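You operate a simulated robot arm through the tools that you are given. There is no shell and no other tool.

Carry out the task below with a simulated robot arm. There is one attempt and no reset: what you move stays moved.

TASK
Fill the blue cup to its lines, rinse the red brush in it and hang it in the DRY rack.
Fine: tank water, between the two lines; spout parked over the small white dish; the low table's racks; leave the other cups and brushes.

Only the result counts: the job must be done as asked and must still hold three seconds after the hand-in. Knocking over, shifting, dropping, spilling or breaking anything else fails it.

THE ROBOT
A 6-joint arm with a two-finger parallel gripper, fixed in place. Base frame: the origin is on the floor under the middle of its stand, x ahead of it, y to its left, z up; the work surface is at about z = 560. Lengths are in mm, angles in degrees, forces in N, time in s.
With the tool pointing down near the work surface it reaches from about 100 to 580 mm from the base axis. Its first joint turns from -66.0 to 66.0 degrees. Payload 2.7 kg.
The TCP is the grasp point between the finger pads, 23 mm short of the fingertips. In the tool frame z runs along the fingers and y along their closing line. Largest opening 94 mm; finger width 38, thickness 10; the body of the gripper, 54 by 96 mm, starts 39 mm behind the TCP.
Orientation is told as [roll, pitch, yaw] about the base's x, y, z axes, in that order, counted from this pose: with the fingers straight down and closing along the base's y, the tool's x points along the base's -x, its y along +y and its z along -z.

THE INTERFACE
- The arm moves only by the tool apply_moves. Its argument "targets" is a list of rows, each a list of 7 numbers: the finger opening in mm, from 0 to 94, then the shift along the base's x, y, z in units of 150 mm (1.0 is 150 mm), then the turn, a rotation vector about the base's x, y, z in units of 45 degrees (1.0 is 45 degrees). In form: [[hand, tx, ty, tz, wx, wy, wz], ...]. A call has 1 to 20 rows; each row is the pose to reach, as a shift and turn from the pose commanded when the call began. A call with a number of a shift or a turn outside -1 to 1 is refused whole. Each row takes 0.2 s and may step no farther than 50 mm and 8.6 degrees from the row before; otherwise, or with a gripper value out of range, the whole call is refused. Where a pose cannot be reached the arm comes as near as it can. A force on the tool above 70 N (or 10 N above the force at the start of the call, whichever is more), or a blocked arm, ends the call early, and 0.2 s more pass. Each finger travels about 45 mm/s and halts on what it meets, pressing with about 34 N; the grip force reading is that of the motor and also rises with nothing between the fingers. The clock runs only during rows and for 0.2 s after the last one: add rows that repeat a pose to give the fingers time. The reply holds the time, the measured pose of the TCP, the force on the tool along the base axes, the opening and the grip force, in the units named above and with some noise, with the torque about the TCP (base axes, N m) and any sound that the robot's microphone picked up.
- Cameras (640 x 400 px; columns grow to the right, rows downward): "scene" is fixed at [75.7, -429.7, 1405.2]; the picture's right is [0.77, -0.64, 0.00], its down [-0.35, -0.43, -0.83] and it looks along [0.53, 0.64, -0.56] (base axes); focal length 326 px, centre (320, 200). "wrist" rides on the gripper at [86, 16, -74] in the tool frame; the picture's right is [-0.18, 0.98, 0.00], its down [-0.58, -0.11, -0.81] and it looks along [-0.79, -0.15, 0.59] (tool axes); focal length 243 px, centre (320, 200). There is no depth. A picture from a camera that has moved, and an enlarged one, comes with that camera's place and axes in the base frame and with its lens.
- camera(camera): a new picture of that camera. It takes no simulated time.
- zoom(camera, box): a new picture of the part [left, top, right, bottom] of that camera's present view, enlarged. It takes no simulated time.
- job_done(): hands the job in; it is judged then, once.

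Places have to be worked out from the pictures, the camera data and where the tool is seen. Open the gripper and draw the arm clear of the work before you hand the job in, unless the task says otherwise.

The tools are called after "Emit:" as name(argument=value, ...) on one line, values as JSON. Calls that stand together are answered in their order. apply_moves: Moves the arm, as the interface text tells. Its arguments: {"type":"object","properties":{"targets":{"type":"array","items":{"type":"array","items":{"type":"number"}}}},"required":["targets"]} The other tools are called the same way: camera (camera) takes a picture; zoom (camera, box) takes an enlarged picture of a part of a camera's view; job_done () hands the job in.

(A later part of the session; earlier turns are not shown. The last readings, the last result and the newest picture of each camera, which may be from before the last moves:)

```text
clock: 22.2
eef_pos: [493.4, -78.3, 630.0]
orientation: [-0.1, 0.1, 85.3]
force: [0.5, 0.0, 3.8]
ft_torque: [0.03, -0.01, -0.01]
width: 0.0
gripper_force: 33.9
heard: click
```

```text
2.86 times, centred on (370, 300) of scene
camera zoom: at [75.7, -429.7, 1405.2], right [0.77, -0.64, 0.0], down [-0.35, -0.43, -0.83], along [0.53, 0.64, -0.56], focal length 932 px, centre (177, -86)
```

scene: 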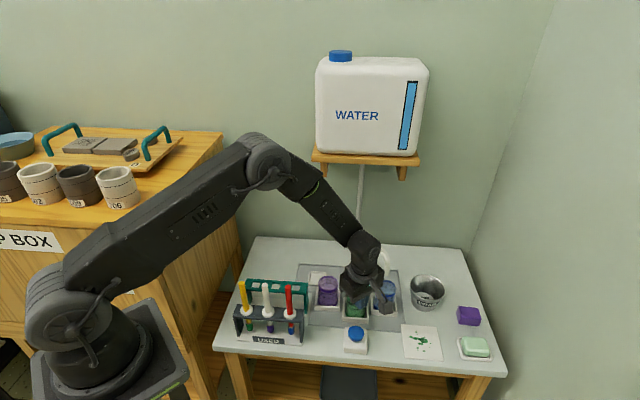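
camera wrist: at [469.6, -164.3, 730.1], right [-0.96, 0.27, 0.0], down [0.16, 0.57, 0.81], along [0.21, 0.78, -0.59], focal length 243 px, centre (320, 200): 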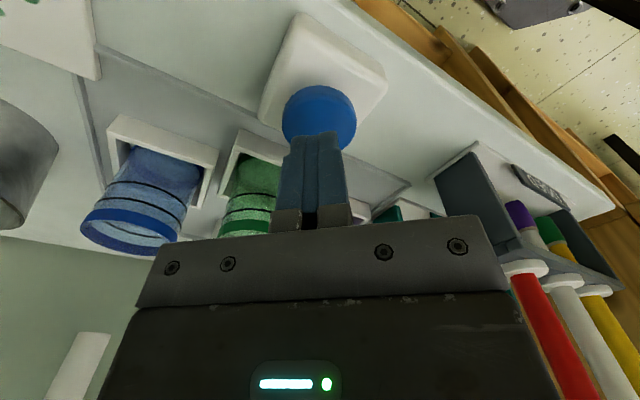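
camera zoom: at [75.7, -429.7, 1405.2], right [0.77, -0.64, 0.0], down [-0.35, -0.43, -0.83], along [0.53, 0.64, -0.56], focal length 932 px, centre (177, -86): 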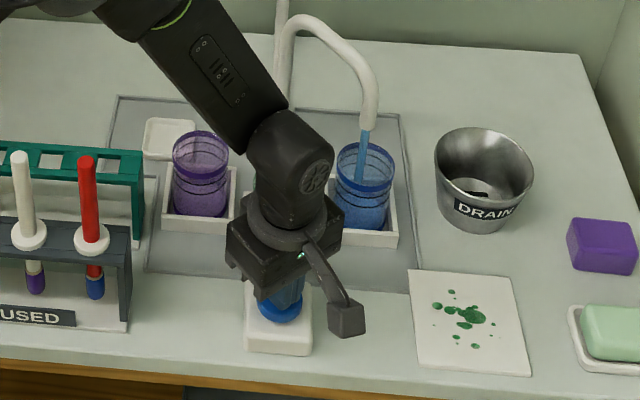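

A click and water now streams into the blue cup. Checking the level closely before letting time pass.

Emit:
zoom(camera="scene", box=[366, 262, 406, 317])

Emit:
zoom(camera="wrist", box=[60, 90, 240, 290])

```text
7.27 times, centred on (386, 290) of scene
camera zoom: at [75.7, -429.7, 1405.2], right [0.77, -0.64, 0.0], down [-0.35, -0.43, -0.83], along [0.53, 0.64, -0.56], focal length 2374 px, centre (-160, -451)
```

zoom: 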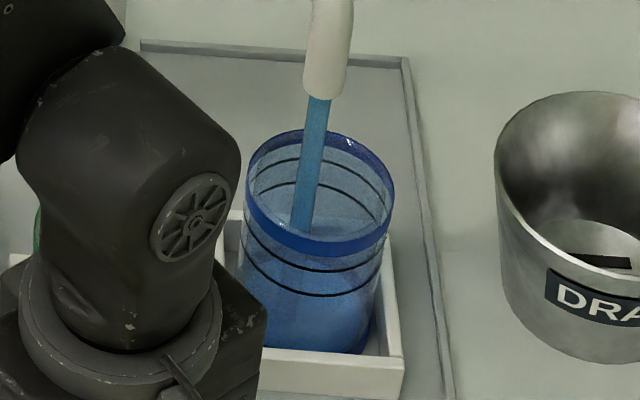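

```text
2.00 times, centred on (150, 190) of wrist
camera zoom: at [468.8, -163.0, 705.8], right [-0.96, 0.27, 0.0], down [0.16, 0.57, 0.81], along [0.21, 0.78, -0.59], focal length 485 px, centre (660, 220)
```

zoom: 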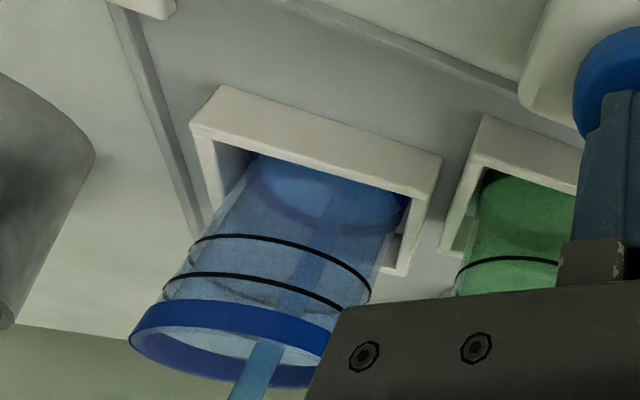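

Stream goes well inside the cup; level is still near the bottom. I'll hold the button a short time and re-check.

Emit:
apply_moves(targets=[[0, 0, 0, 0, 0, 0, 0], [0, 0, 0, 0, 0, 0, 0], [0, 0, 0, 0, 0, 0, 0]])

Emit:
zoom(camera="wrist", box=[60, 90, 240, 290])

Emit:
zoom(camera="scene", box=[366, 262, 406, 317])

```text
clock: 23.0
eef_pos: [493.2, -77.9, 630.4]
orientation: [0.0, 0.0, 85.2]
force: [2.0, 1.1, 2.8]
ft_torque: [0.0, -0.03, -0.01]
width: 0.0
gripper_force: 33.6
```

```text
2.00 times, centred on (150, 190) of wrist
camera zoom: at [468.6, -163.1, 705.7], right [-0.96, 0.27, 0.0], down [0.16, 0.57, 0.81], along [0.21, 0.78, -0.59], focal length 485 px, centre (660, 220)
```

zoom: 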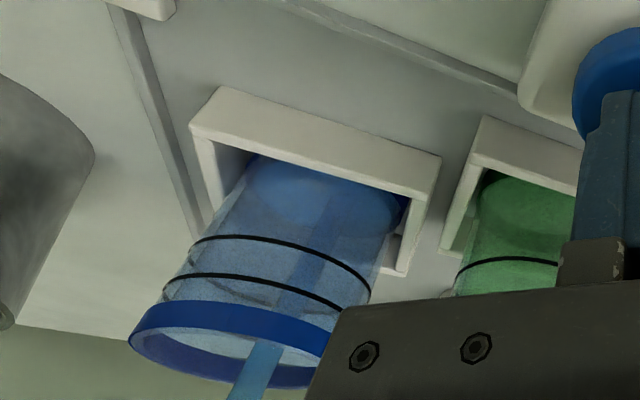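

```text
7.27 times, centred on (386, 290) of scene
camera zoom: at [75.7, -429.7, 1405.2], right [0.77, -0.64, 0.0], down [-0.35, -0.43, -0.83], along [0.53, 0.64, -0.56], focal length 2374 px, centre (-160, -451)
```

zoom: 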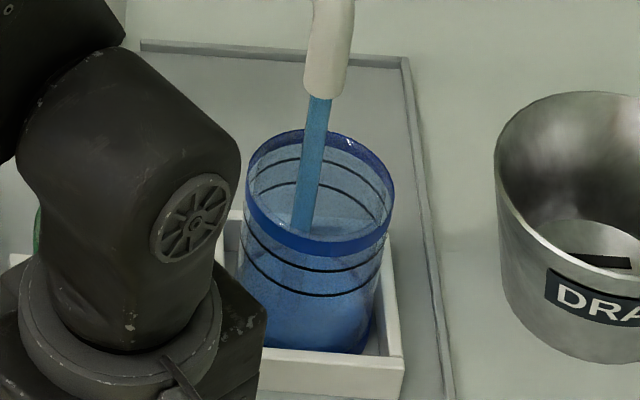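

Emit:
apply_moves(targets=[[0, 0, 0, 0, 0, 0, 0], [0, 0, 0, 0, 0, 0, 0], [0, 0, 0, 0, 0, 0, 0], [0, 0, 0, 0, 0, 0, 0]])

Emit:
zoom(camera="wrist", box=[60, 90, 240, 290])

Emit:
zoom(camera="scene", box=[366, 262, 406, 317])

```text
clock: 24.0
eef_pos: [492.2, -77.3, 630.3]
orientation: [0.0, 0.0, 85.2]
force: [1.5, -0.4, 1.8]
ft_torque: [0.01, -0.04, 0.01]
width: 0.1
gripper_force: 34.2
```

```text
2.00 times, centred on (150, 190) of wrist
camera zoom: at [468.4, -163.1, 705.7], right [-0.96, 0.27, 0.0], down [0.16, 0.57, 0.81], along [0.21, 0.78, -0.59], focal length 485 px, centre (660, 220)
```

zoom: 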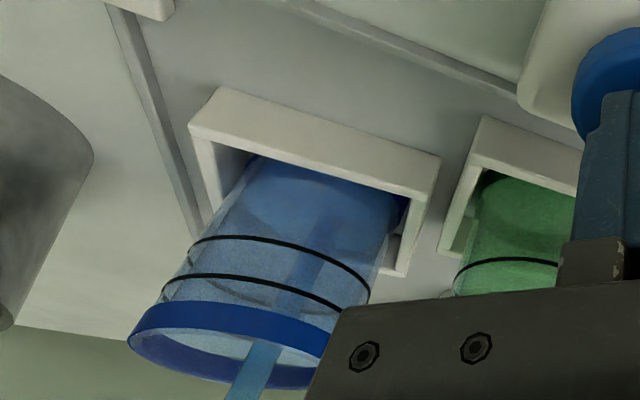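

```text
7.27 times, centred on (386, 290) of scene
camera zoom: at [75.7, -429.7, 1405.2], right [0.77, -0.64, 0.0], down [-0.35, -0.43, -0.83], along [0.53, 0.64, -0.56], focal length 2374 px, centre (-160, -451)
```

zoom: 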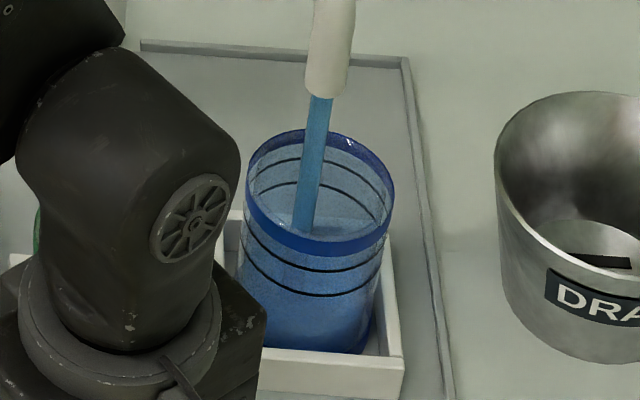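

Emit:
apply_moves(targets=[[0, 0, 0, 0, 0, 0, 0], [0, 0, 0, 0, 0, 0, 0], [0, 0, 0, 0, 0, 0, 0], [0, 0, 0, 0, 0, 0, 0], [0, 0, 0, 0, 0, 0, 0], [0, 0, 0, 0, 0, 0, 0], [0, 0, 0, 0, 0, 0, 0], [0, 0, 0, 0, 0, 0, 0], [0, 0, 0, 0, 0, 0, 0]])

Emit:
zoom(camera="wrist", box=[60, 90, 240, 290])

Emit:
zoom(camera="scene", box=[366, 262, 406, 317])

```text
clock: 26.0
eef_pos: [494.6, -78.5, 629.7]
orientation: [0.1, 0.0, 85.2]
force: [0.4, -1.1, 2.9]
ft_torque: [-0.04, -0.01, -0.02]
width: 0.0
gripper_force: 34.2
```

```text
2.00 times, centred on (150, 190) of wrist
camera zoom: at [468.4, -163.0, 705.6], right [-0.96, 0.27, 0.0], down [0.16, 0.57, 0.81], along [0.21, 0.78, -0.59], focal length 485 px, centre (660, 220)
```

zoom: 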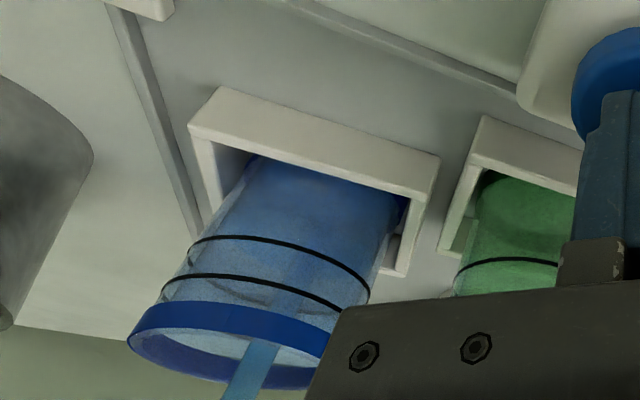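

```text
7.27 times, centred on (386, 290) of scene
camera zoom: at [75.7, -429.7, 1405.2], right [0.77, -0.64, 0.0], down [-0.35, -0.43, -0.83], along [0.53, 0.64, -0.56], focal length 2374 px, centre (-160, -451)
```

zoom: 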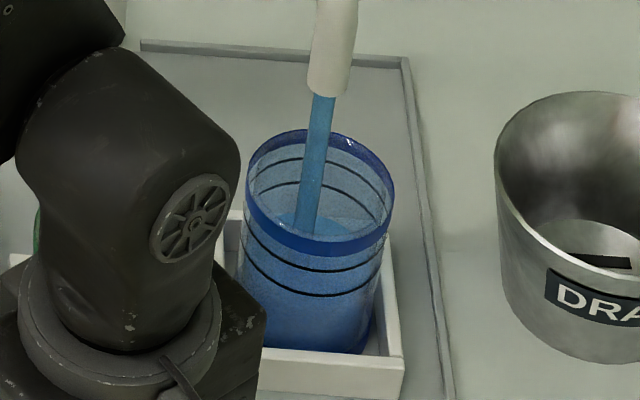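

Emit:
zoom(camera="scene", box=[378, 276, 394, 306])

Emit:
zoom(camera="wrist", box=[90, 160, 190, 270])

```text
13.33 times, centred on (386, 291) of scene
camera zoom: at [75.7, -429.7, 1405.2], right [0.77, -0.64, 0.0], down [-0.35, -0.43, -0.83], along [0.53, 0.64, -0.56], focal length 4352 px, centre (-560, -1013)
```

zoom: 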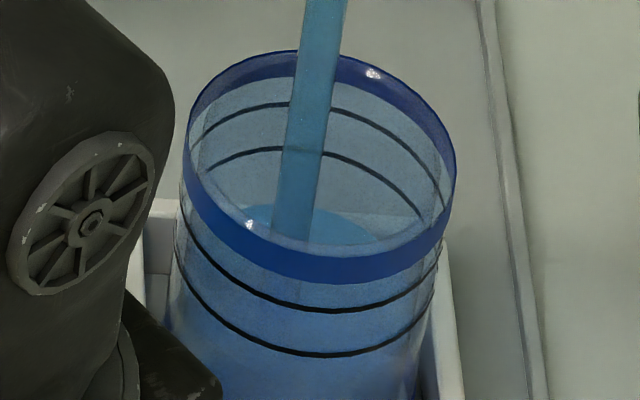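

```text
3.64 times, centred on (140, 215) of wrist
camera zoom: at [468.4, -163.0, 705.6], right [-0.96, 0.27, 0.0], down [0.16, 0.57, 0.81], along [0.21, 0.78, -0.59], focal length 882 px, centre (974, 146)
```

zoom: 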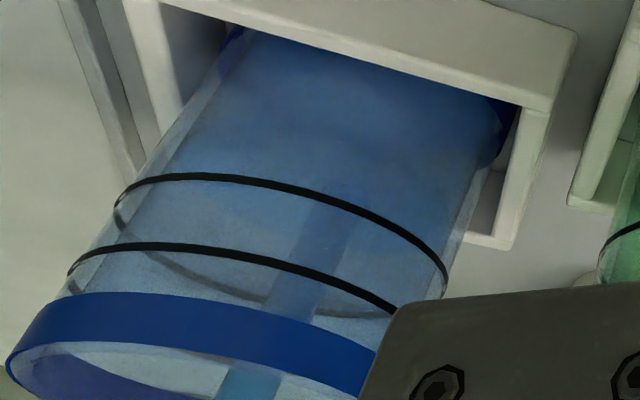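

Surface's far edge is about 16 mm below the lower line. Holding 0.8 s more and measuring the rate.

Emit:
apply_moves(targets=[[0, 0, 0, 0, 0, 0, 0], [0, 0, 0, 0, 0, 0, 0], [0, 0, 0, 0, 0, 0, 0]])

Emit:
zoom(camera="scene", box=[378, 276, 394, 306])

Emit:
zoom(camera="wrist", box=[90, 160, 190, 270])

```text
clock: 26.8
eef_pos: [493.0, -78.3, 631.1]
orientation: [0.0, -0.1, 85.2]
force: [0.2, -0.6, 3.7]
ft_torque: [-0.03, -0.02, 0.0]
width: 0.0
gripper_force: 33.6
```

```text
13.33 times, centred on (386, 291) of scene
camera zoom: at [75.7, -429.7, 1405.2], right [0.77, -0.64, 0.0], down [-0.35, -0.43, -0.83], along [0.53, 0.64, -0.56], focal length 4352 px, centre (-560, -1013)
```

zoom: 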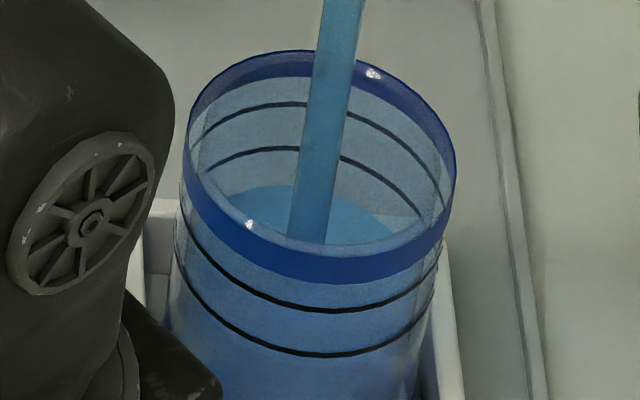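

```text
3.64 times, centred on (140, 215) of wrist
camera zoom: at [468.4, -163.0, 705.6], right [-0.96, 0.27, 0.0], down [0.16, 0.57, 0.81], along [0.21, 0.78, -0.59], focal length 882 px, centre (974, 146)
```

zoom: 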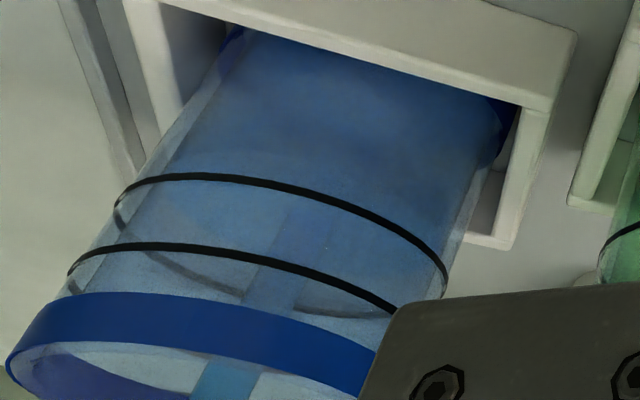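

The level rises ~7 mm/s, but the spout is drifting sideways (~4 mm in the last 0.8 s). I'll release the button now to stop the flow before it can leave the cup.

Emit:
apply_moves(targets=[[0, 0, 0, 0.1, 0, 0, 0]])

Emit:
zoom(camera="scene", box=[366, 262, 406, 317])

Emit:
zoom(camera="scene", box=[320, 220, 440, 340])

```text
clock: 27.2
eef_pos: [491.5, -77.7, 645.1]
orientation: [0.1, 0.0, 85.2]
force: [-0.6, 0.4, 0.2]
ft_torque: [0.01, 0.01, 0.02]
width: 0.0
gripper_force: 34.3
```

```text
7.27 times, centred on (386, 290) of scene
camera zoom: at [75.7, -429.7, 1405.2], right [0.77, -0.64, 0.0], down [-0.35, -0.43, -0.83], along [0.53, 0.64, -0.56], focal length 2374 px, centre (-160, -451)
```

zoom: 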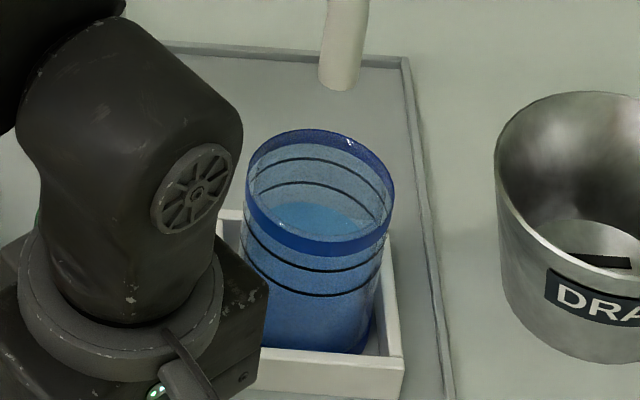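

```text
3.33 times, centred on (380, 280) of scene
camera zoom: at [75.7, -429.7, 1405.2], right [0.77, -0.64, 0.0], down [-0.35, -0.43, -0.83], along [0.53, 0.64, -0.56], focal length 1088 px, centre (120, -67)
```

zoom: 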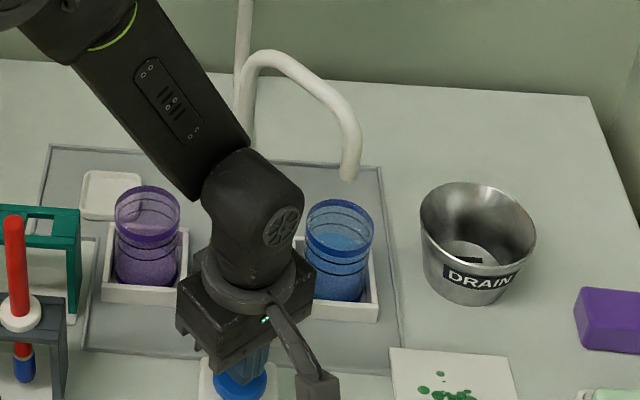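

Releasing stops the water. I'll lift away and watch whether the spout keeps drifting with the water off.

Emit:
apply_moves(targets=[[0, 0, 0, 0.2, 0, 0, 0], [0, 0, 0, 0.4, 0, 0, 0], [0, 0, 0, 0.6, 0, 0, 0], [0, 0, 0, 0.7, 0, 0, 0]])

Emit:
zoom(camera="scene", box=[366, 262, 406, 317])

Emit:
zoom(camera="scene", box=[320, 220, 440, 340])

Emit:
camera(camera="wrist")

```text
clock: 28.2
eef_pos: [491.1, -76.9, 751.9]
orientation: [-0.1, -0.1, 85.2]
force: [-0.7, 0.2, -0.3]
ft_torque: [-0.02, 0.01, 0.01]
width: 0.2
gripper_force: 34.6
```

```text
7.27 times, centred on (386, 290) of scene
camera zoom: at [75.7, -429.7, 1405.2], right [0.77, -0.64, 0.0], down [-0.35, -0.43, -0.83], along [0.53, 0.64, -0.56], focal length 2374 px, centre (-160, -451)
```

zoom: 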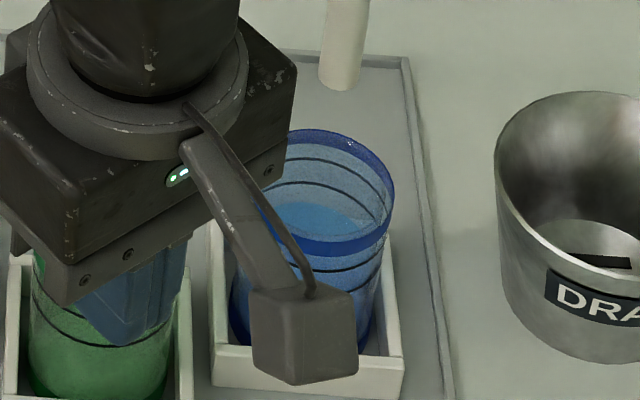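

```text
3.33 times, centred on (380, 280) of scene
camera zoom: at [75.7, -429.7, 1405.2], right [0.77, -0.64, 0.0], down [-0.35, -0.43, -0.83], along [0.53, 0.64, -0.56], focal length 1088 px, centre (120, -67)
```

zoom: 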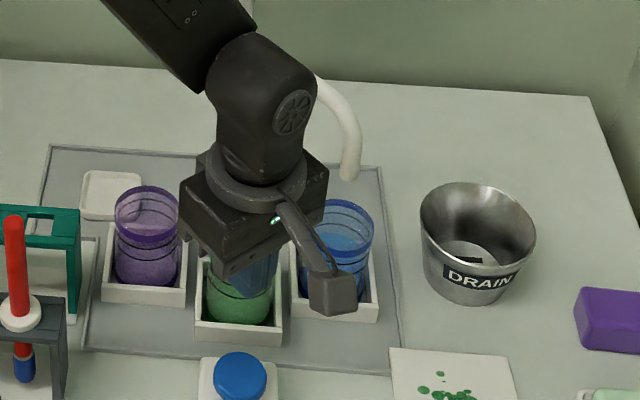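

```text
taken
camera wrist: at [467.1, -161.3, 826.0], right [-0.96, 0.27, 0.0], down [0.16, 0.57, 0.81], along [0.21, 0.78, -0.59], focal length 243 px, centre (320, 200)
```

wrist: 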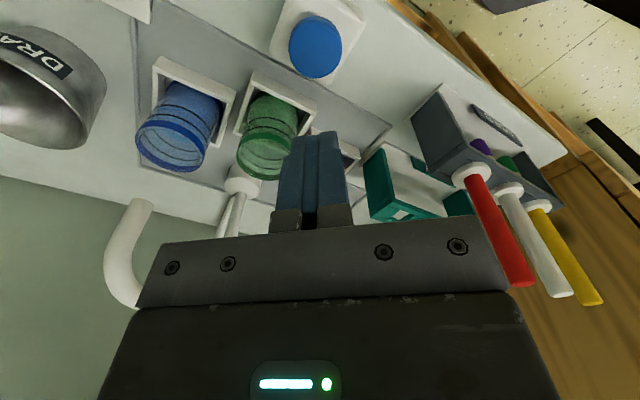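

The spout only moves while water flows. I'll nudge it back ~6° so the stream has margin on both sides, straddling it again from above as before.

Emit:
apply_moves(targets=[[10, 0.16, 0.08, 0.2, 0, -0.08, 0], [20, 0.36, 0.18, 0.4, 0, -0.16, 0], [30, 0.56, 0.28, 0.55, 0, -0.25, 0], [36, 0.76, 0.38, 0.65, 0, -0.333, 0], [38, 0.96, 0.48, 0.687, 0, -0.333, 0], [38, 0.96, 0.48, 0.687, 0, -0.333, 0]])

Emit:
camera(camera="wrist")

Emit:
zoom(camera="scene", box=[320, 180, 440, 340])

```text
clock: 29.6
eef_pos: [637.6, -5.1, 852.1]
orientation: [-14.9, -1.2, 85.4]
force: [0.1, -0.5, -0.2]
ft_torque: [0.02, 0.01, -0.02]
width: 38.1
gripper_force: 0.1
```

```text
taken
camera wrist: at [594.6, -89.5, 919.1], right [-0.93, 0.27, -0.25], down [-0.06, 0.57, 0.82], along [0.36, 0.78, -0.52], focal length 243 px, centre (320, 200)
```

wrist: 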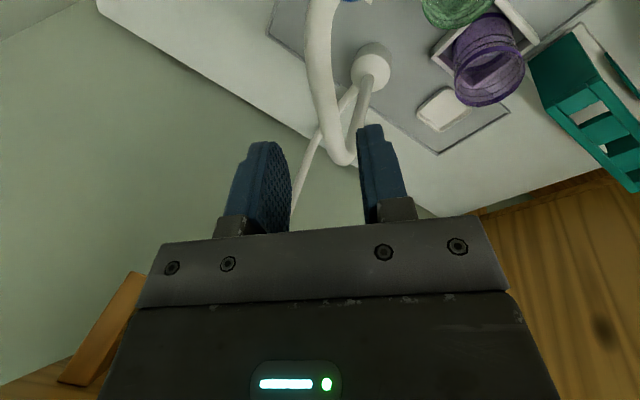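

```text
2.50 times, centred on (380, 260) of scene
camera zoom: at [75.7, -429.7, 1405.2], right [0.77, -0.64, 0.0], down [-0.35, -0.43, -0.83], along [0.53, 0.64, -0.56], focal length 816 px, centre (170, 50)
```

zoom: 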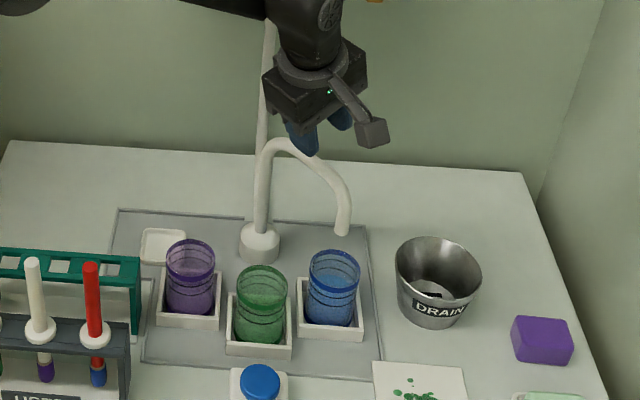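

The tube projects exactly midway between the fingers along the tool axis. Lowering along the tool axis to straddle.

Emit:
apply_moves(targets=[[38, 0.034, 0, -0.13, 0, 0, 0], [38, 0.069, 0, -0.26, 0, 0, 0], [38, 0.104, 0, -0.39, 0, 0, 0], [38, 0.136, 0, -0.51, 0, 0, 0]])

Emit:
camera(camera="wrist")

```text
clock: 30.6
eef_pos: [656.6, -5.4, 776.9]
orientation: [-14.9, -1.2, 85.4]
force: [-0.3, 0.6, 0.1]
ft_torque: [-0.03, -0.01, -0.02]
width: 37.9
gripper_force: 0.1
```

```text
taken
camera wrist: at [614.6, -90.5, 843.8], right [-0.93, 0.27, -0.25], down [-0.06, 0.57, 0.82], along [0.36, 0.78, -0.52], focal length 243 px, centre (320, 200)
```

wrist: 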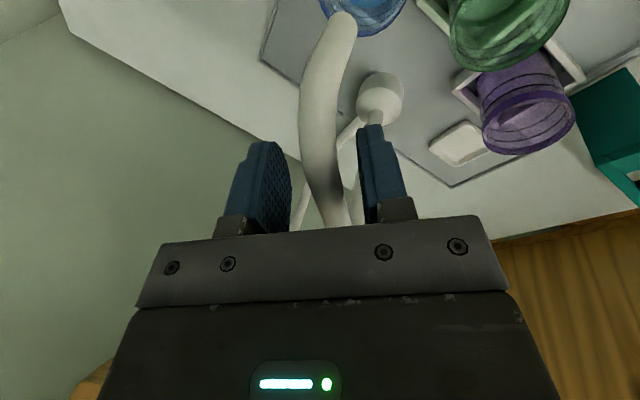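

Emit:
apply_moves(targets=[[38, -0.03, 0, 0, 0, 0, 0], [38, -0.06, 0, 0, 0, 0, 0], [38, -0.085, 0, 0, 0, 0, 0], [38, -0.11, 0, 0, 0, 0, 0], [38, -0.125, 0, 0, 0, 0, 0]])

Emit:
camera(camera="wrist")

Emit:
zoom(camera="scene", box=[366, 262, 406, 317])

```text
clock: 31.8
eef_pos: [638.3, -5.6, 776.3]
orientation: [-15.0, -1.2, 85.4]
force: [1.0, 0.2, 0.3]
ft_torque: [0.01, -0.03, 0.0]
width: 38.2
gripper_force: 0.6
```

```text
taken
camera wrist: at [595.3, -90.5, 843.5], right [-0.93, 0.27, -0.25], down [-0.06, 0.57, 0.82], along [0.36, 0.78, -0.52], focal length 243 px, centre (320, 200)
```

wrist: 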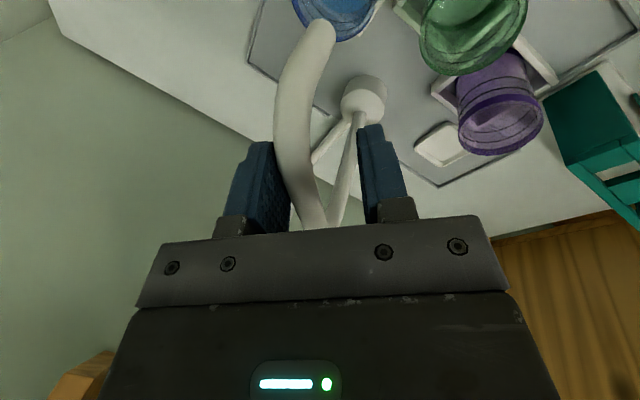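

```text
7.27 times, centred on (386, 290) of scene
camera zoom: at [75.7, -429.7, 1405.2], right [0.77, -0.64, 0.0], down [-0.35, -0.43, -0.83], along [0.53, 0.64, -0.56], focal length 2374 px, centre (-160, -451)
```

zoom: 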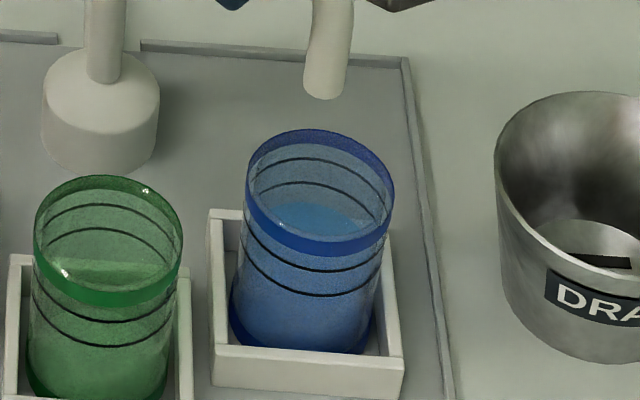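

Tip is back where it began. A further ~3 mm push, then re-centre the fingers and withdraw along the tool axis.

Emit:
apply_moves(targets=[[38, -0.018, 0, 0, 0, 0, 0], [38, 0.05, 0, 0, 0, 0, 0], [38, 0.016, 0, 0.13, 0, 0, 0], [38, -0.019, 0, 0.26, 0, 0, 0], [38, -0.054, 0, 0.39, 0, 0, 0], [38, -0.088, 0, 0.52, 0, 0, 0]])

Emit:
zoom(camera="scene", box=[366, 262, 406, 317])

```text
clock: 33.2
eef_pos: [625.3, -4.7, 855.3]
orientation: [-14.9, -1.3, 85.4]
force: [-0.4, 0.3, -0.4]
ft_torque: [0.0, -0.01, -0.03]
width: 37.9
gripper_force: 0.0
```

```text
7.27 times, centred on (386, 290) of scene
camera zoom: at [75.7, -429.7, 1405.2], right [0.77, -0.64, 0.0], down [-0.35, -0.43, -0.83], along [0.53, 0.64, -0.56], focal length 2374 px, centre (-160, -451)
```

zoom: 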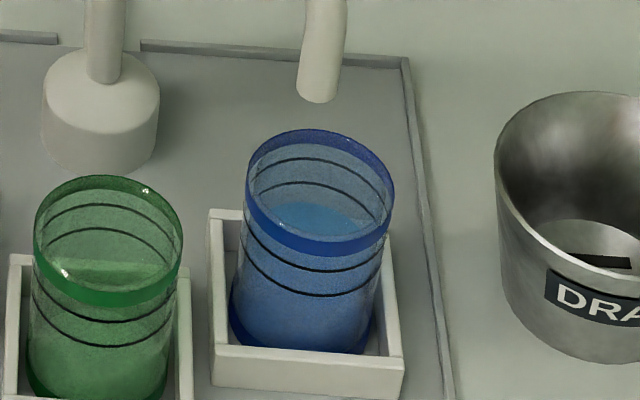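

Spout set. Returning to the button.

Emit:
apply_moves(targets=[[20, -0.18, -0.1, -0.1, 0, 0.111, 0], [0, -0.36, -0.2, -0.25, 0, 0.222, 0], [0, -0.54, -0.3, -0.4, 0, 0.333, 0], [0, -0.72, -0.4, -0.55, 0, 0.333, 0], [0, -0.879, -0.489, -0.687, 0, 0.333, 0], [0, -0.879, -0.489, -0.687, 0, 0.333, 0]])

Emit:
apply_moves(targets=[[0, 0, 0, -0.25, 0, 0, 0], [0, 0, 0, -0.5, 0, 0, 0], [0, 0, 0, -0.7, 0, 0, 0], [0, 0, 0, -0.74, 0, 0, 0]])

Emit:
zoom(camera="scene", box=[378, 276, 394, 306])

```text
clock: 34.6
eef_pos: [492.5, -76.8, 749.9]
orientation: [-0.1, 0.0, 85.2]
force: [-1.2, 0.1, -0.3]
ft_torque: [-0.01, 0.0, -0.02]
width: 0.3
gripper_force: 33.8
```

```text
clock: 35.6
eef_pos: [492.7, -79.7, 640.5]
orientation: [0.0, 0.0, 85.2]
force: [1.2, 0.3, -0.1]
ft_torque: [0.01, 0.01, -0.02]
width: 0.2
gripper_force: 34.2
```

```text
13.33 times, centred on (386, 291) of scene
camera zoom: at [75.7, -429.7, 1405.2], right [0.77, -0.64, 0.0], down [-0.35, -0.43, -0.83], along [0.53, 0.64, -0.56], focal length 4352 px, centre (-560, -1013)
```

zoom: 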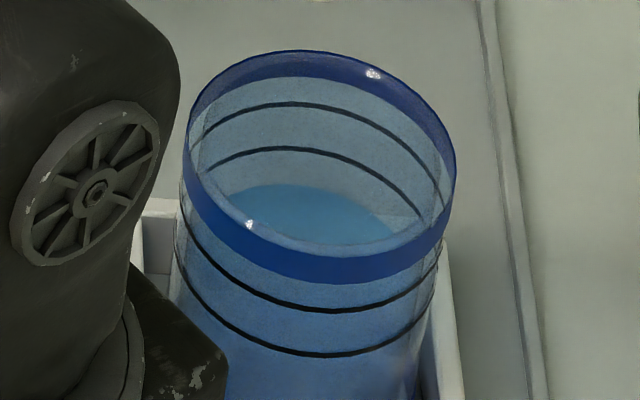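

Level is ~10 mm below the lower line, so I need ~16 mm more. Pressing again with short holds.

Emit:
apply_moves(targets=[[0, 0, 0, -0.05, 0, 0, 0], [0, 0, 0, -0.073, 0, 0, 0], [0, 0, 0, -0.073, 0, 0, 0], [0, 0, 0, -0.073, 0, 0, 0]])

Emit:
zoom(camera="scene", box=[378, 276, 394, 306])

Emit:
zoom(camera="scene", box=[366, 262, 406, 317])

```text
clock: 36.6
eef_pos: [492.3, -78.2, 630.0]
orientation: [0.0, 0.0, 85.2]
force: [-0.6, 0.3, 4.3]
ft_torque: [-0.02, 0.05, 0.0]
width: 0.1
gripper_force: 33.7
heard: click
```

```text
13.33 times, centred on (386, 291) of scene
camera zoom: at [75.6, -429.7, 1405.2], right [0.77, -0.64, 0.0], down [-0.35, -0.43, -0.83], along [0.53, 0.64, -0.56], focal length 4352 px, centre (-560, -1013)
```

zoom: 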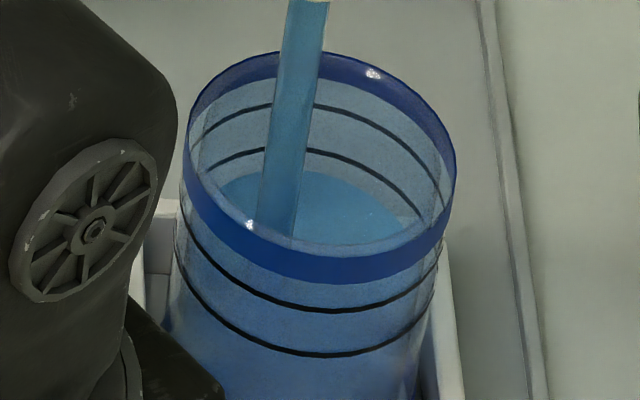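

```text
7.27 times, centred on (386, 290) of scene
camera zoom: at [75.6, -429.7, 1405.2], right [0.77, -0.64, 0.0], down [-0.35, -0.43, -0.83], along [0.53, 0.64, -0.56], focal length 2374 px, centre (-160, -451)
```

zoom: 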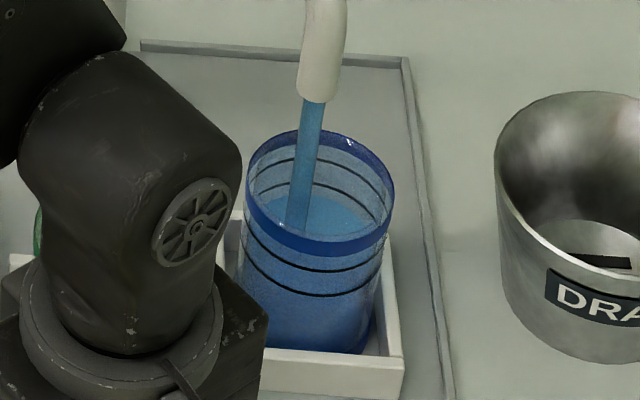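

Emit:
apply_moves(targets=[[0, 0, 0, 0, 0, 0, 0], [0, 0, 0, 0, 0, 0, 0], [0, 0, 0, 0, 0, 0, 0]])

Emit:
zoom(camera="scene", box=[378, 276, 394, 306])

```text
clock: 37.4
eef_pos: [493.0, -78.3, 628.5]
orientation: [0.1, 0.0, 85.2]
force: [-1.0, 0.4, 2.8]
ft_torque: [0.01, -0.02, 0.02]
width: 0.2
gripper_force: 34.2
```

```text
13.33 times, centred on (386, 291) of scene
camera zoom: at [75.7, -429.7, 1405.2], right [0.77, -0.64, 0.0], down [-0.35, -0.43, -0.83], along [0.53, 0.64, -0.56], focal length 4352 px, centre (-560, -1013)
```

zoom: 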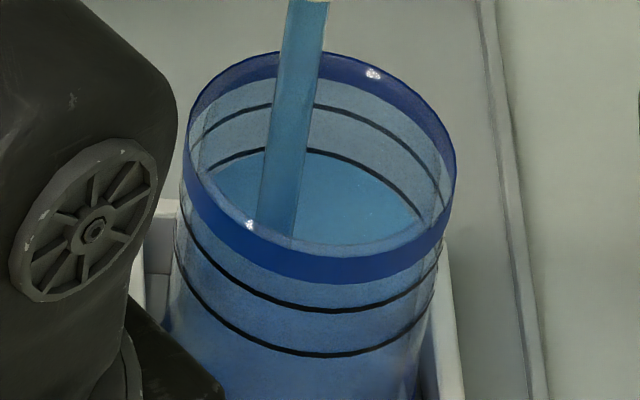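

Surface is right at the lower line. Holding ~0.6 s more.

Emit:
apply_moves(targets=[[0, 0, 0, 0, 0, 0, 0], [0, 0, 0, 0, 0, 0, 0]])

Emit:
zoom(camera="scene", box=[378, 276, 394, 306])

Emit:
zoom(camera="wrist", box=[90, 160, 190, 270])

```text
clock: 38.0
eef_pos: [492.4, -77.9, 629.4]
orientation: [0.1, 0.0, 85.2]
force: [-0.1, 0.9, 3.2]
ft_torque: [0.05, -0.01, 0.01]
width: 0.0
gripper_force: 34.1
```

```text
13.33 times, centred on (386, 291) of scene
camera zoom: at [75.7, -429.7, 1405.2], right [0.77, -0.64, 0.0], down [-0.35, -0.43, -0.83], along [0.53, 0.64, -0.56], focal length 4352 px, centre (-560, -1013)
```

zoom: 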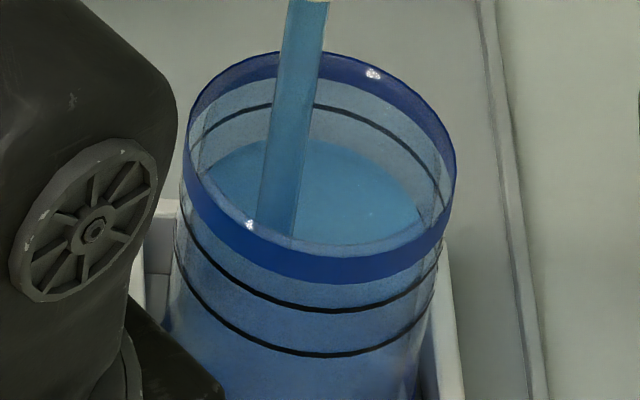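

```text
3.64 times, centred on (140, 215) of wrist
camera zoom: at [468.6, -163.8, 704.5], right [-0.96, 0.27, 0.0], down [0.16, 0.57, 0.81], along [0.21, 0.78, -0.59], focal length 882 px, centre (974, 146)
```

zoom: 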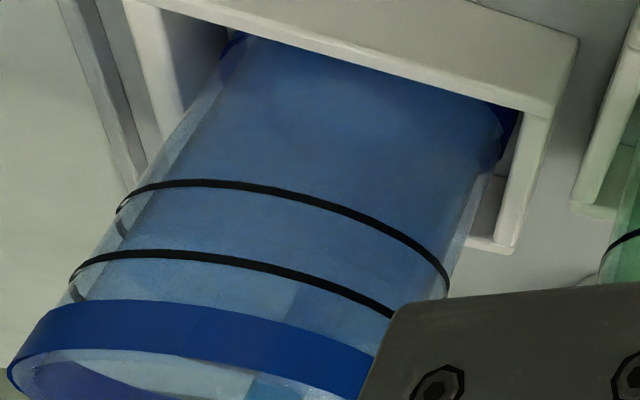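

Surface is just above the lower line; a last ~0.3 s of flow, then release and lift in the same call.

Emit:
apply_moves(targets=[[0, 0, 0, 0, 0, 0, 0], [0, 0, 0, 0.1, 0, 0, 0], [0, 0, 0, 0.3, 0, 0, 0]])

Emit:
zoom(camera="scene", box=[378, 276, 394, 306])

Emit:
zoom(camera="wrist", box=[60, 90, 240, 290])

```text
clock: 38.8
eef_pos: [491.3, -77.3, 674.8]
orientation: [0.1, 0.0, 85.1]
force: [0.1, -0.6, 0.6]
ft_torque: [0.01, 0.03, -0.01]
width: 0.0
gripper_force: 33.9
```

```text
13.33 times, centred on (386, 291) of scene
camera zoom: at [75.7, -429.7, 1405.2], right [0.77, -0.64, 0.0], down [-0.35, -0.43, -0.83], along [0.53, 0.64, -0.56], focal length 4352 px, centre (-560, -1013)
```

zoom: 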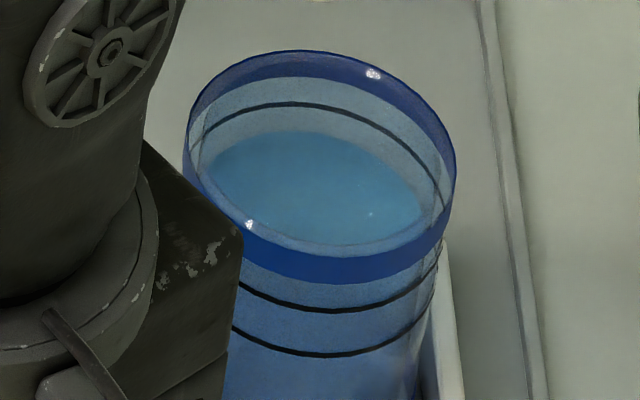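

```text
2.00 times, centred on (150, 190) of wrist
camera zoom: at [467.5, -163.2, 749.3], right [-0.96, 0.27, 0.0], down [0.16, 0.57, 0.81], along [0.21, 0.78, -0.59], focal length 485 px, centre (660, 220)
```

zoom: 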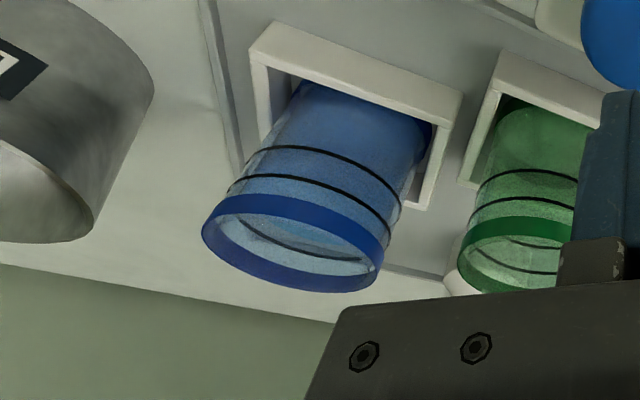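

Level now sits midway between the two lines. Next: swing the spout back to the dish; lifting off and repositioning above the spout tube.

Emit:
apply_moves(targets=[[0, 0, 0, 0.27, 0, 0, 0], [10, 0, 0, 0.535, 0, 0, 0]])

Emit:
apply_moves(targets=[[20, 0.16, 0.08, 0.2, 0, -0.08, 0], [30, 0.36, 0.18, 0.4, 0, -0.16, 0], [36, 0.56, 0.28, 0.55, 0, -0.25, 0], [38, 0.73, 0.38, 0.63, 0, -0.333, 0], [38, 0.9, 0.489, 0.653, 0, -0.333, 0], [38, 0.9, 0.489, 0.653, 0, -0.333, 0]])

Emit:
camera(camera="wrist")

Emit:
zoom(camera="scene", box=[320, 180, 440, 340])

```text
clock: 39.4
eef_pos: [491.7, -78.5, 755.2]
orientation: [0.0, 0.0, 85.2]
force: [0.3, -0.3, 0.3]
ft_torque: [0.0, -0.01, 0.0]
width: 10.1
gripper_force: 0.0
```

```text
clock: 40.8
eef_pos: [627.3, -4.8, 851.7]
orientation: [-14.9, -1.2, 85.4]
force: [-0.5, 0.0, -0.1]
ft_torque: [0.0, -0.01, 0.01]
width: 37.9
gripper_force: 0.1
```

```text
taken
camera wrist: at [584.7, -90.4, 919.4], right [-0.93, 0.27, -0.25], down [-0.06, 0.57, 0.82], along [0.36, 0.78, -0.52], focal length 243 px, centre (320, 200)
```

wrist: 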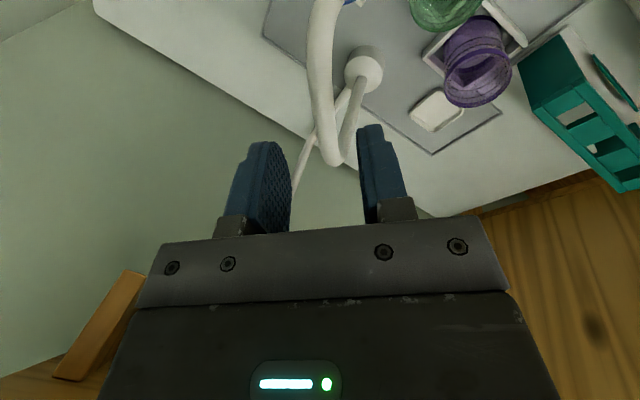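

```text
2.50 times, centred on (380, 260) of scene
camera zoom: at [75.7, -429.7, 1405.2], right [0.77, -0.64, 0.0], down [-0.35, -0.43, -0.83], along [0.53, 0.64, -0.56], focal length 816 px, centre (170, 50)
```

zoom: 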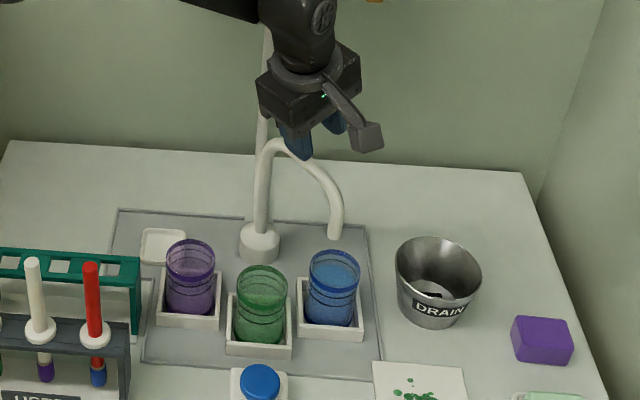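

Tube again centred. Lowering along the axis, then I'll swing the spout back.

Emit:
apply_moves(targets=[[38, 0.034, 0, -0.13, 0, 0, 0], [38, 0.069, 0, -0.26, 0, 0, 0], [38, 0.104, 0, -0.39, 0, 0, 0], [38, 0.136, 0, -0.505, 0, 0, 0]])

Emit:
apply_moves(targets=[[38, -0.073, 0.0141, 0, 0.0403, 0, -0.1503], [38, -0.1437, 0.0369, 0, 0.0806, 0, -0.3005], [38, -0.2111, 0.0681, 0, 0.1209, 0, -0.4508], [38, -0.2742, 0.1075, 0, 0.1612, 0, -0.6011], [38, -0.332, 0.1541, 0, 0.2014, 0, -0.7513], [38, -0.3837, 0.2075, 0, 0.2417, 0, -0.9016]])

Emit:
camera(camera="wrist")

Emit:
zoom(camera="scene", box=[280, 160, 420, 320])

```text
clock: 41.8
eef_pos: [649.6, -4.0, 775.5]
orientation: [-14.9, -1.2, 85.4]
force: [0.9, -0.2, 0.5]
ft_torque: [-0.04, 0.03, -0.01]
width: 37.8
gripper_force: 0.0
```

```text
clock: 43.2
eef_pos: [592.2, 25.5, 776.1]
orientation: [-10.4, -10.8, 44.1]
force: [-0.7, -0.3, 0.0]
ft_torque: [0.0, -0.04, 0.03]
width: 37.6
gripper_force: 0.0
```

```text
taken
camera wrist: at [499.5, -21.9, 830.5], right [-0.52, 0.84, -0.14], down [0.27, 0.32, 0.91], along [0.81, 0.43, -0.4], focal length 243 px, centre (320, 200)
```

wrist: 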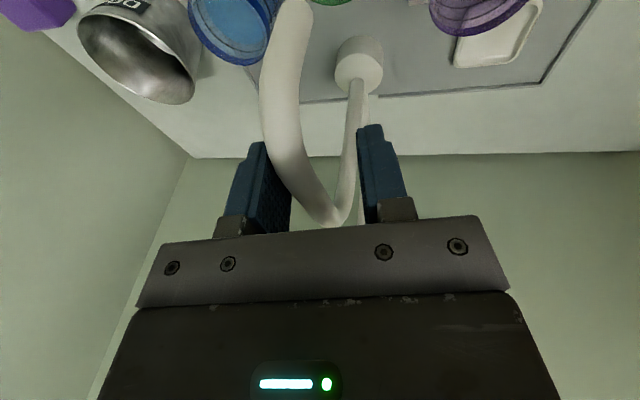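

```text
2.50 times, centred on (350, 240) of scene
camera zoom: at [75.7, -429.7, 1405.2], right [0.77, -0.64, 0.0], down [-0.35, -0.43, -0.83], along [0.53, 0.64, -0.56], focal length 816 px, centre (245, 100)
```

zoom: 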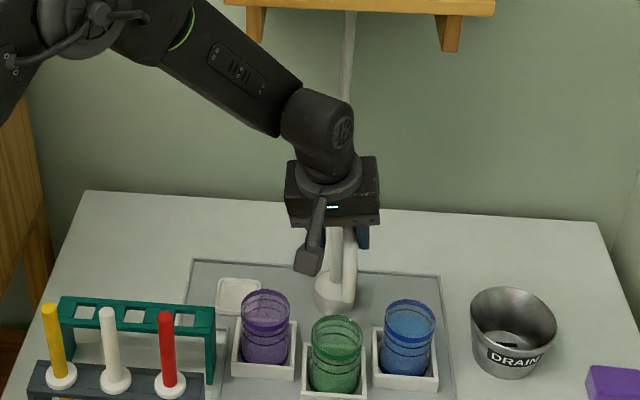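

Emit:
apply_moves(targets=[[38, -0.0458, 0.0577, 0, 0.0403, 0, -0.1503], [38, -0.0841, 0.1207, 0, 0.0806, 0, -0.3005], [38, -0.1146, 0.1877, 0, 0.1209, 0, -0.4508], [38, -0.1366, 0.258, 0, 0.1612, 0, -0.6011], [38, -0.1499, 0.3305, 0, 0.2014, 0, -0.7513], [38, -0.1543, 0.4039, 0, 0.2417, 0, -0.9016]])

Emit:
camera(camera="wrist")

Emit:
zoom(camera="scene", box=[280, 160, 420, 320])

```text
clock: 44.6
eef_pos: [567.5, 86.3, 777.5]
orientation: [-0.3, -15.0, 1.2]
force: [0.1, 1.0, -0.6]
ft_torque: [0.01, 0.03, 0.0]
width: 38.2
gripper_force: 0.1
```

```text
taken
camera wrist: at [463.4, 100.8, 827.5], right [0.16, 0.99, 0.04], down [0.35, -0.1, 0.93], along [0.92, -0.13, -0.37], focal length 243 px, centre (320, 200)
```

wrist: 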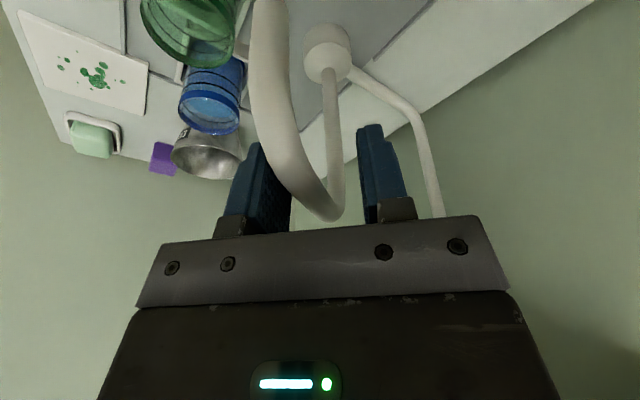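

```text
2.50 times, centred on (350, 240) of scene
camera zoom: at [75.7, -429.7, 1405.2], right [0.77, -0.64, 0.0], down [-0.35, -0.43, -0.83], along [0.53, 0.64, -0.56], focal length 816 px, centre (245, 100)
```

zoom: 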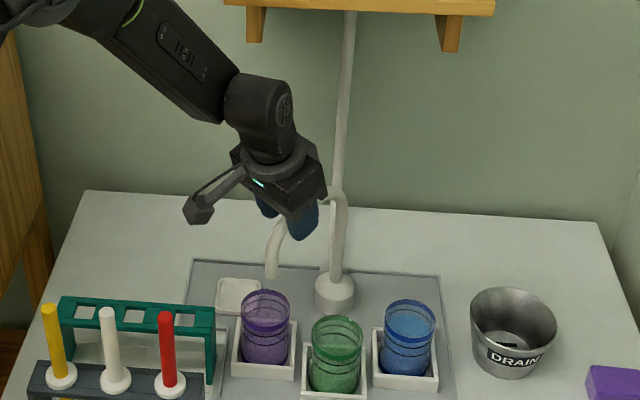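

Emit:
apply_moves(targets=[[38, 0.0048, 0.0744, 0, 0.0403, 0, -0.1503], [38, 0.0187, 0.1476, 0, 0.0806, 0, -0.3005], [38, 0.0413, 0.2186, 0, 0.1209, 0, -0.4508], [38, 0.0724, 0.2863, 0, 0.1612, 0, -0.6011], [38, 0.1116, 0.3496, 0, 0.2014, 0, -0.7513], [38, 0.1581, 0.4077, 0, 0.2417, 0, -0.9016]])

Emit:
camera(camera="wrist")

Emit:
zoom(camera="scene", box=[305, 222, 370, 290])

```text
clock: 46.0
eef_pos: [590.6, 148.8, 776.0]
orientation: [10.0, -11.3, -41.9]
force: [0.7, 0.1, -0.6]
ft_torque: [0.0, 0.02, 0.03]
width: 37.9
gripper_force: 0.1
```

```text
taken
camera wrist: at [517.5, 217.1, 835.0], right [0.76, 0.62, 0.2], down [0.15, -0.46, 0.87], along [0.64, -0.63, -0.44], focal length 243 px, centre (320, 200)
```

wrist: 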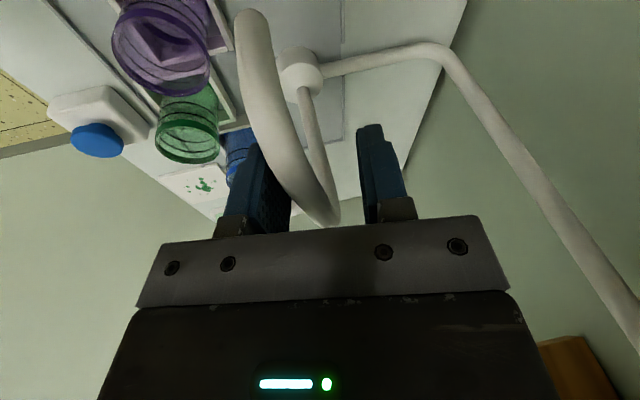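

```text
5.88 times, centred on (338, 256) of scene
camera zoom: at [75.7, -429.7, 1405.2], right [0.77, -0.64, 0.0], down [-0.35, -0.43, -0.83], along [0.53, 0.64, -0.56], focal length 1920 px, centre (217, -129)
```

zoom: 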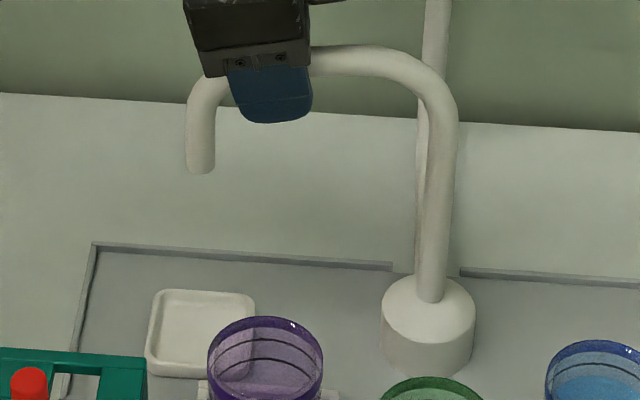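

Tip needs ~14 mm more to its original parked spot over the dish; nudging ~6° further.

Emit:
apply_moves(targets=[[38, 0.0226, 0.0225, 0, 0.0173, 0, -0.0644], [38, 0.0453, 0.045, 0, 0.0345, 0, -0.1288]])

Emit:
zoom(camera="scene", box=[305, 222, 370, 290])

```text
clock: 46.6
eef_pos: [597.3, 155.1, 776.4]
orientation: [11.1, -10.2, -47.8]
force: [0.1, -1.1, -0.6]
ft_torque: [-0.04, -0.01, 0.03]
width: 38.2
gripper_force: 0.5
```

```text
5.88 times, centred on (338, 256) of scene
camera zoom: at [75.7, -429.7, 1405.2], right [0.77, -0.64, 0.0], down [-0.35, -0.43, -0.83], along [0.53, 0.64, -0.56], focal length 1920 px, centre (217, -129)
```

zoom: 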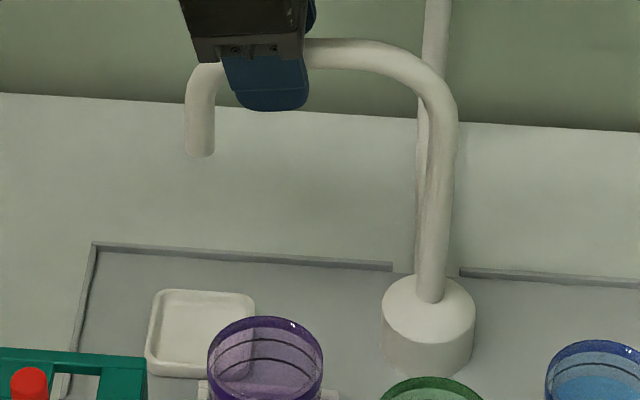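

Tip is back exactly at its original parked place over the dish. Re-centring the fingers and withdrawing up along the tool axis.

Emit:
apply_moves(targets=[[38, -0.049, -0.053, 0, 0, 0, 0], [38, -0.084, -0.053, 0.13, 0, 0, 0], [38, -0.119, -0.053, 0.26, 0, 0, 0], [38, -0.154, -0.053, 0.39, 0, 0, 0], [38, -0.19, -0.053, 0.53, 0, 0, 0]])

Emit:
zoom(camera="scene", box=[305, 222, 370, 290])

Emit:
camera(camera="wrist")

```text
clock: 47.8
eef_pos: [570.1, 146.7, 856.8]
orientation: [11.0, -10.2, -47.8]
force: [0.4, 0.5, 0.0]
ft_torque: [0.0, 0.0, 0.01]
width: 38.1
gripper_force: 0.0
```

```text
5.88 times, centred on (338, 256) of scene
camera zoom: at [75.7, -429.7, 1405.2], right [0.77, -0.64, 0.0], down [-0.35, -0.43, -0.83], along [0.53, 0.64, -0.56], focal length 1920 px, centre (217, -129)
```

zoom: 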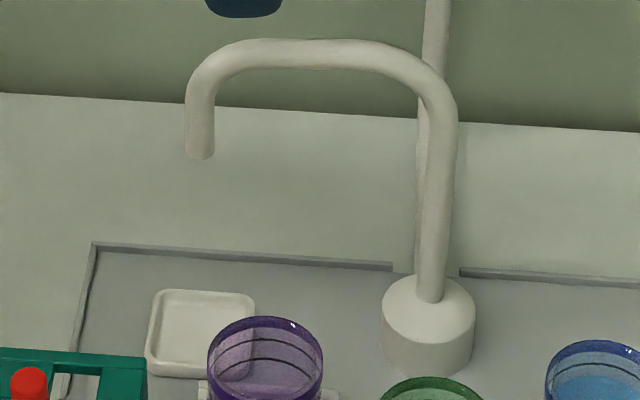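

```text
taken
camera wrist: at [503.7, 219.7, 917.3], right [0.81, 0.54, 0.22], down [0.1, -0.5, 0.86], along [0.57, -0.68, -0.46], focal length 243 px, centre (320, 200)
```

wrist: 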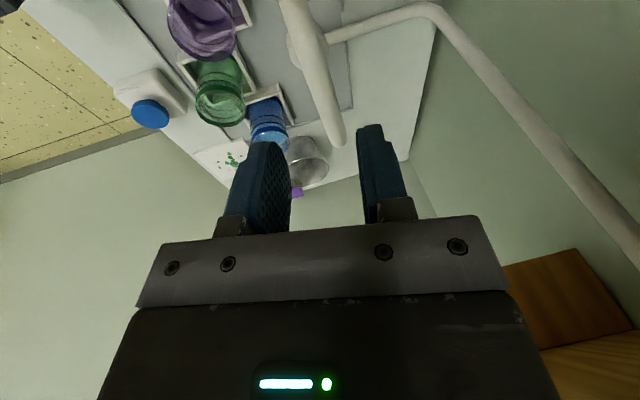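

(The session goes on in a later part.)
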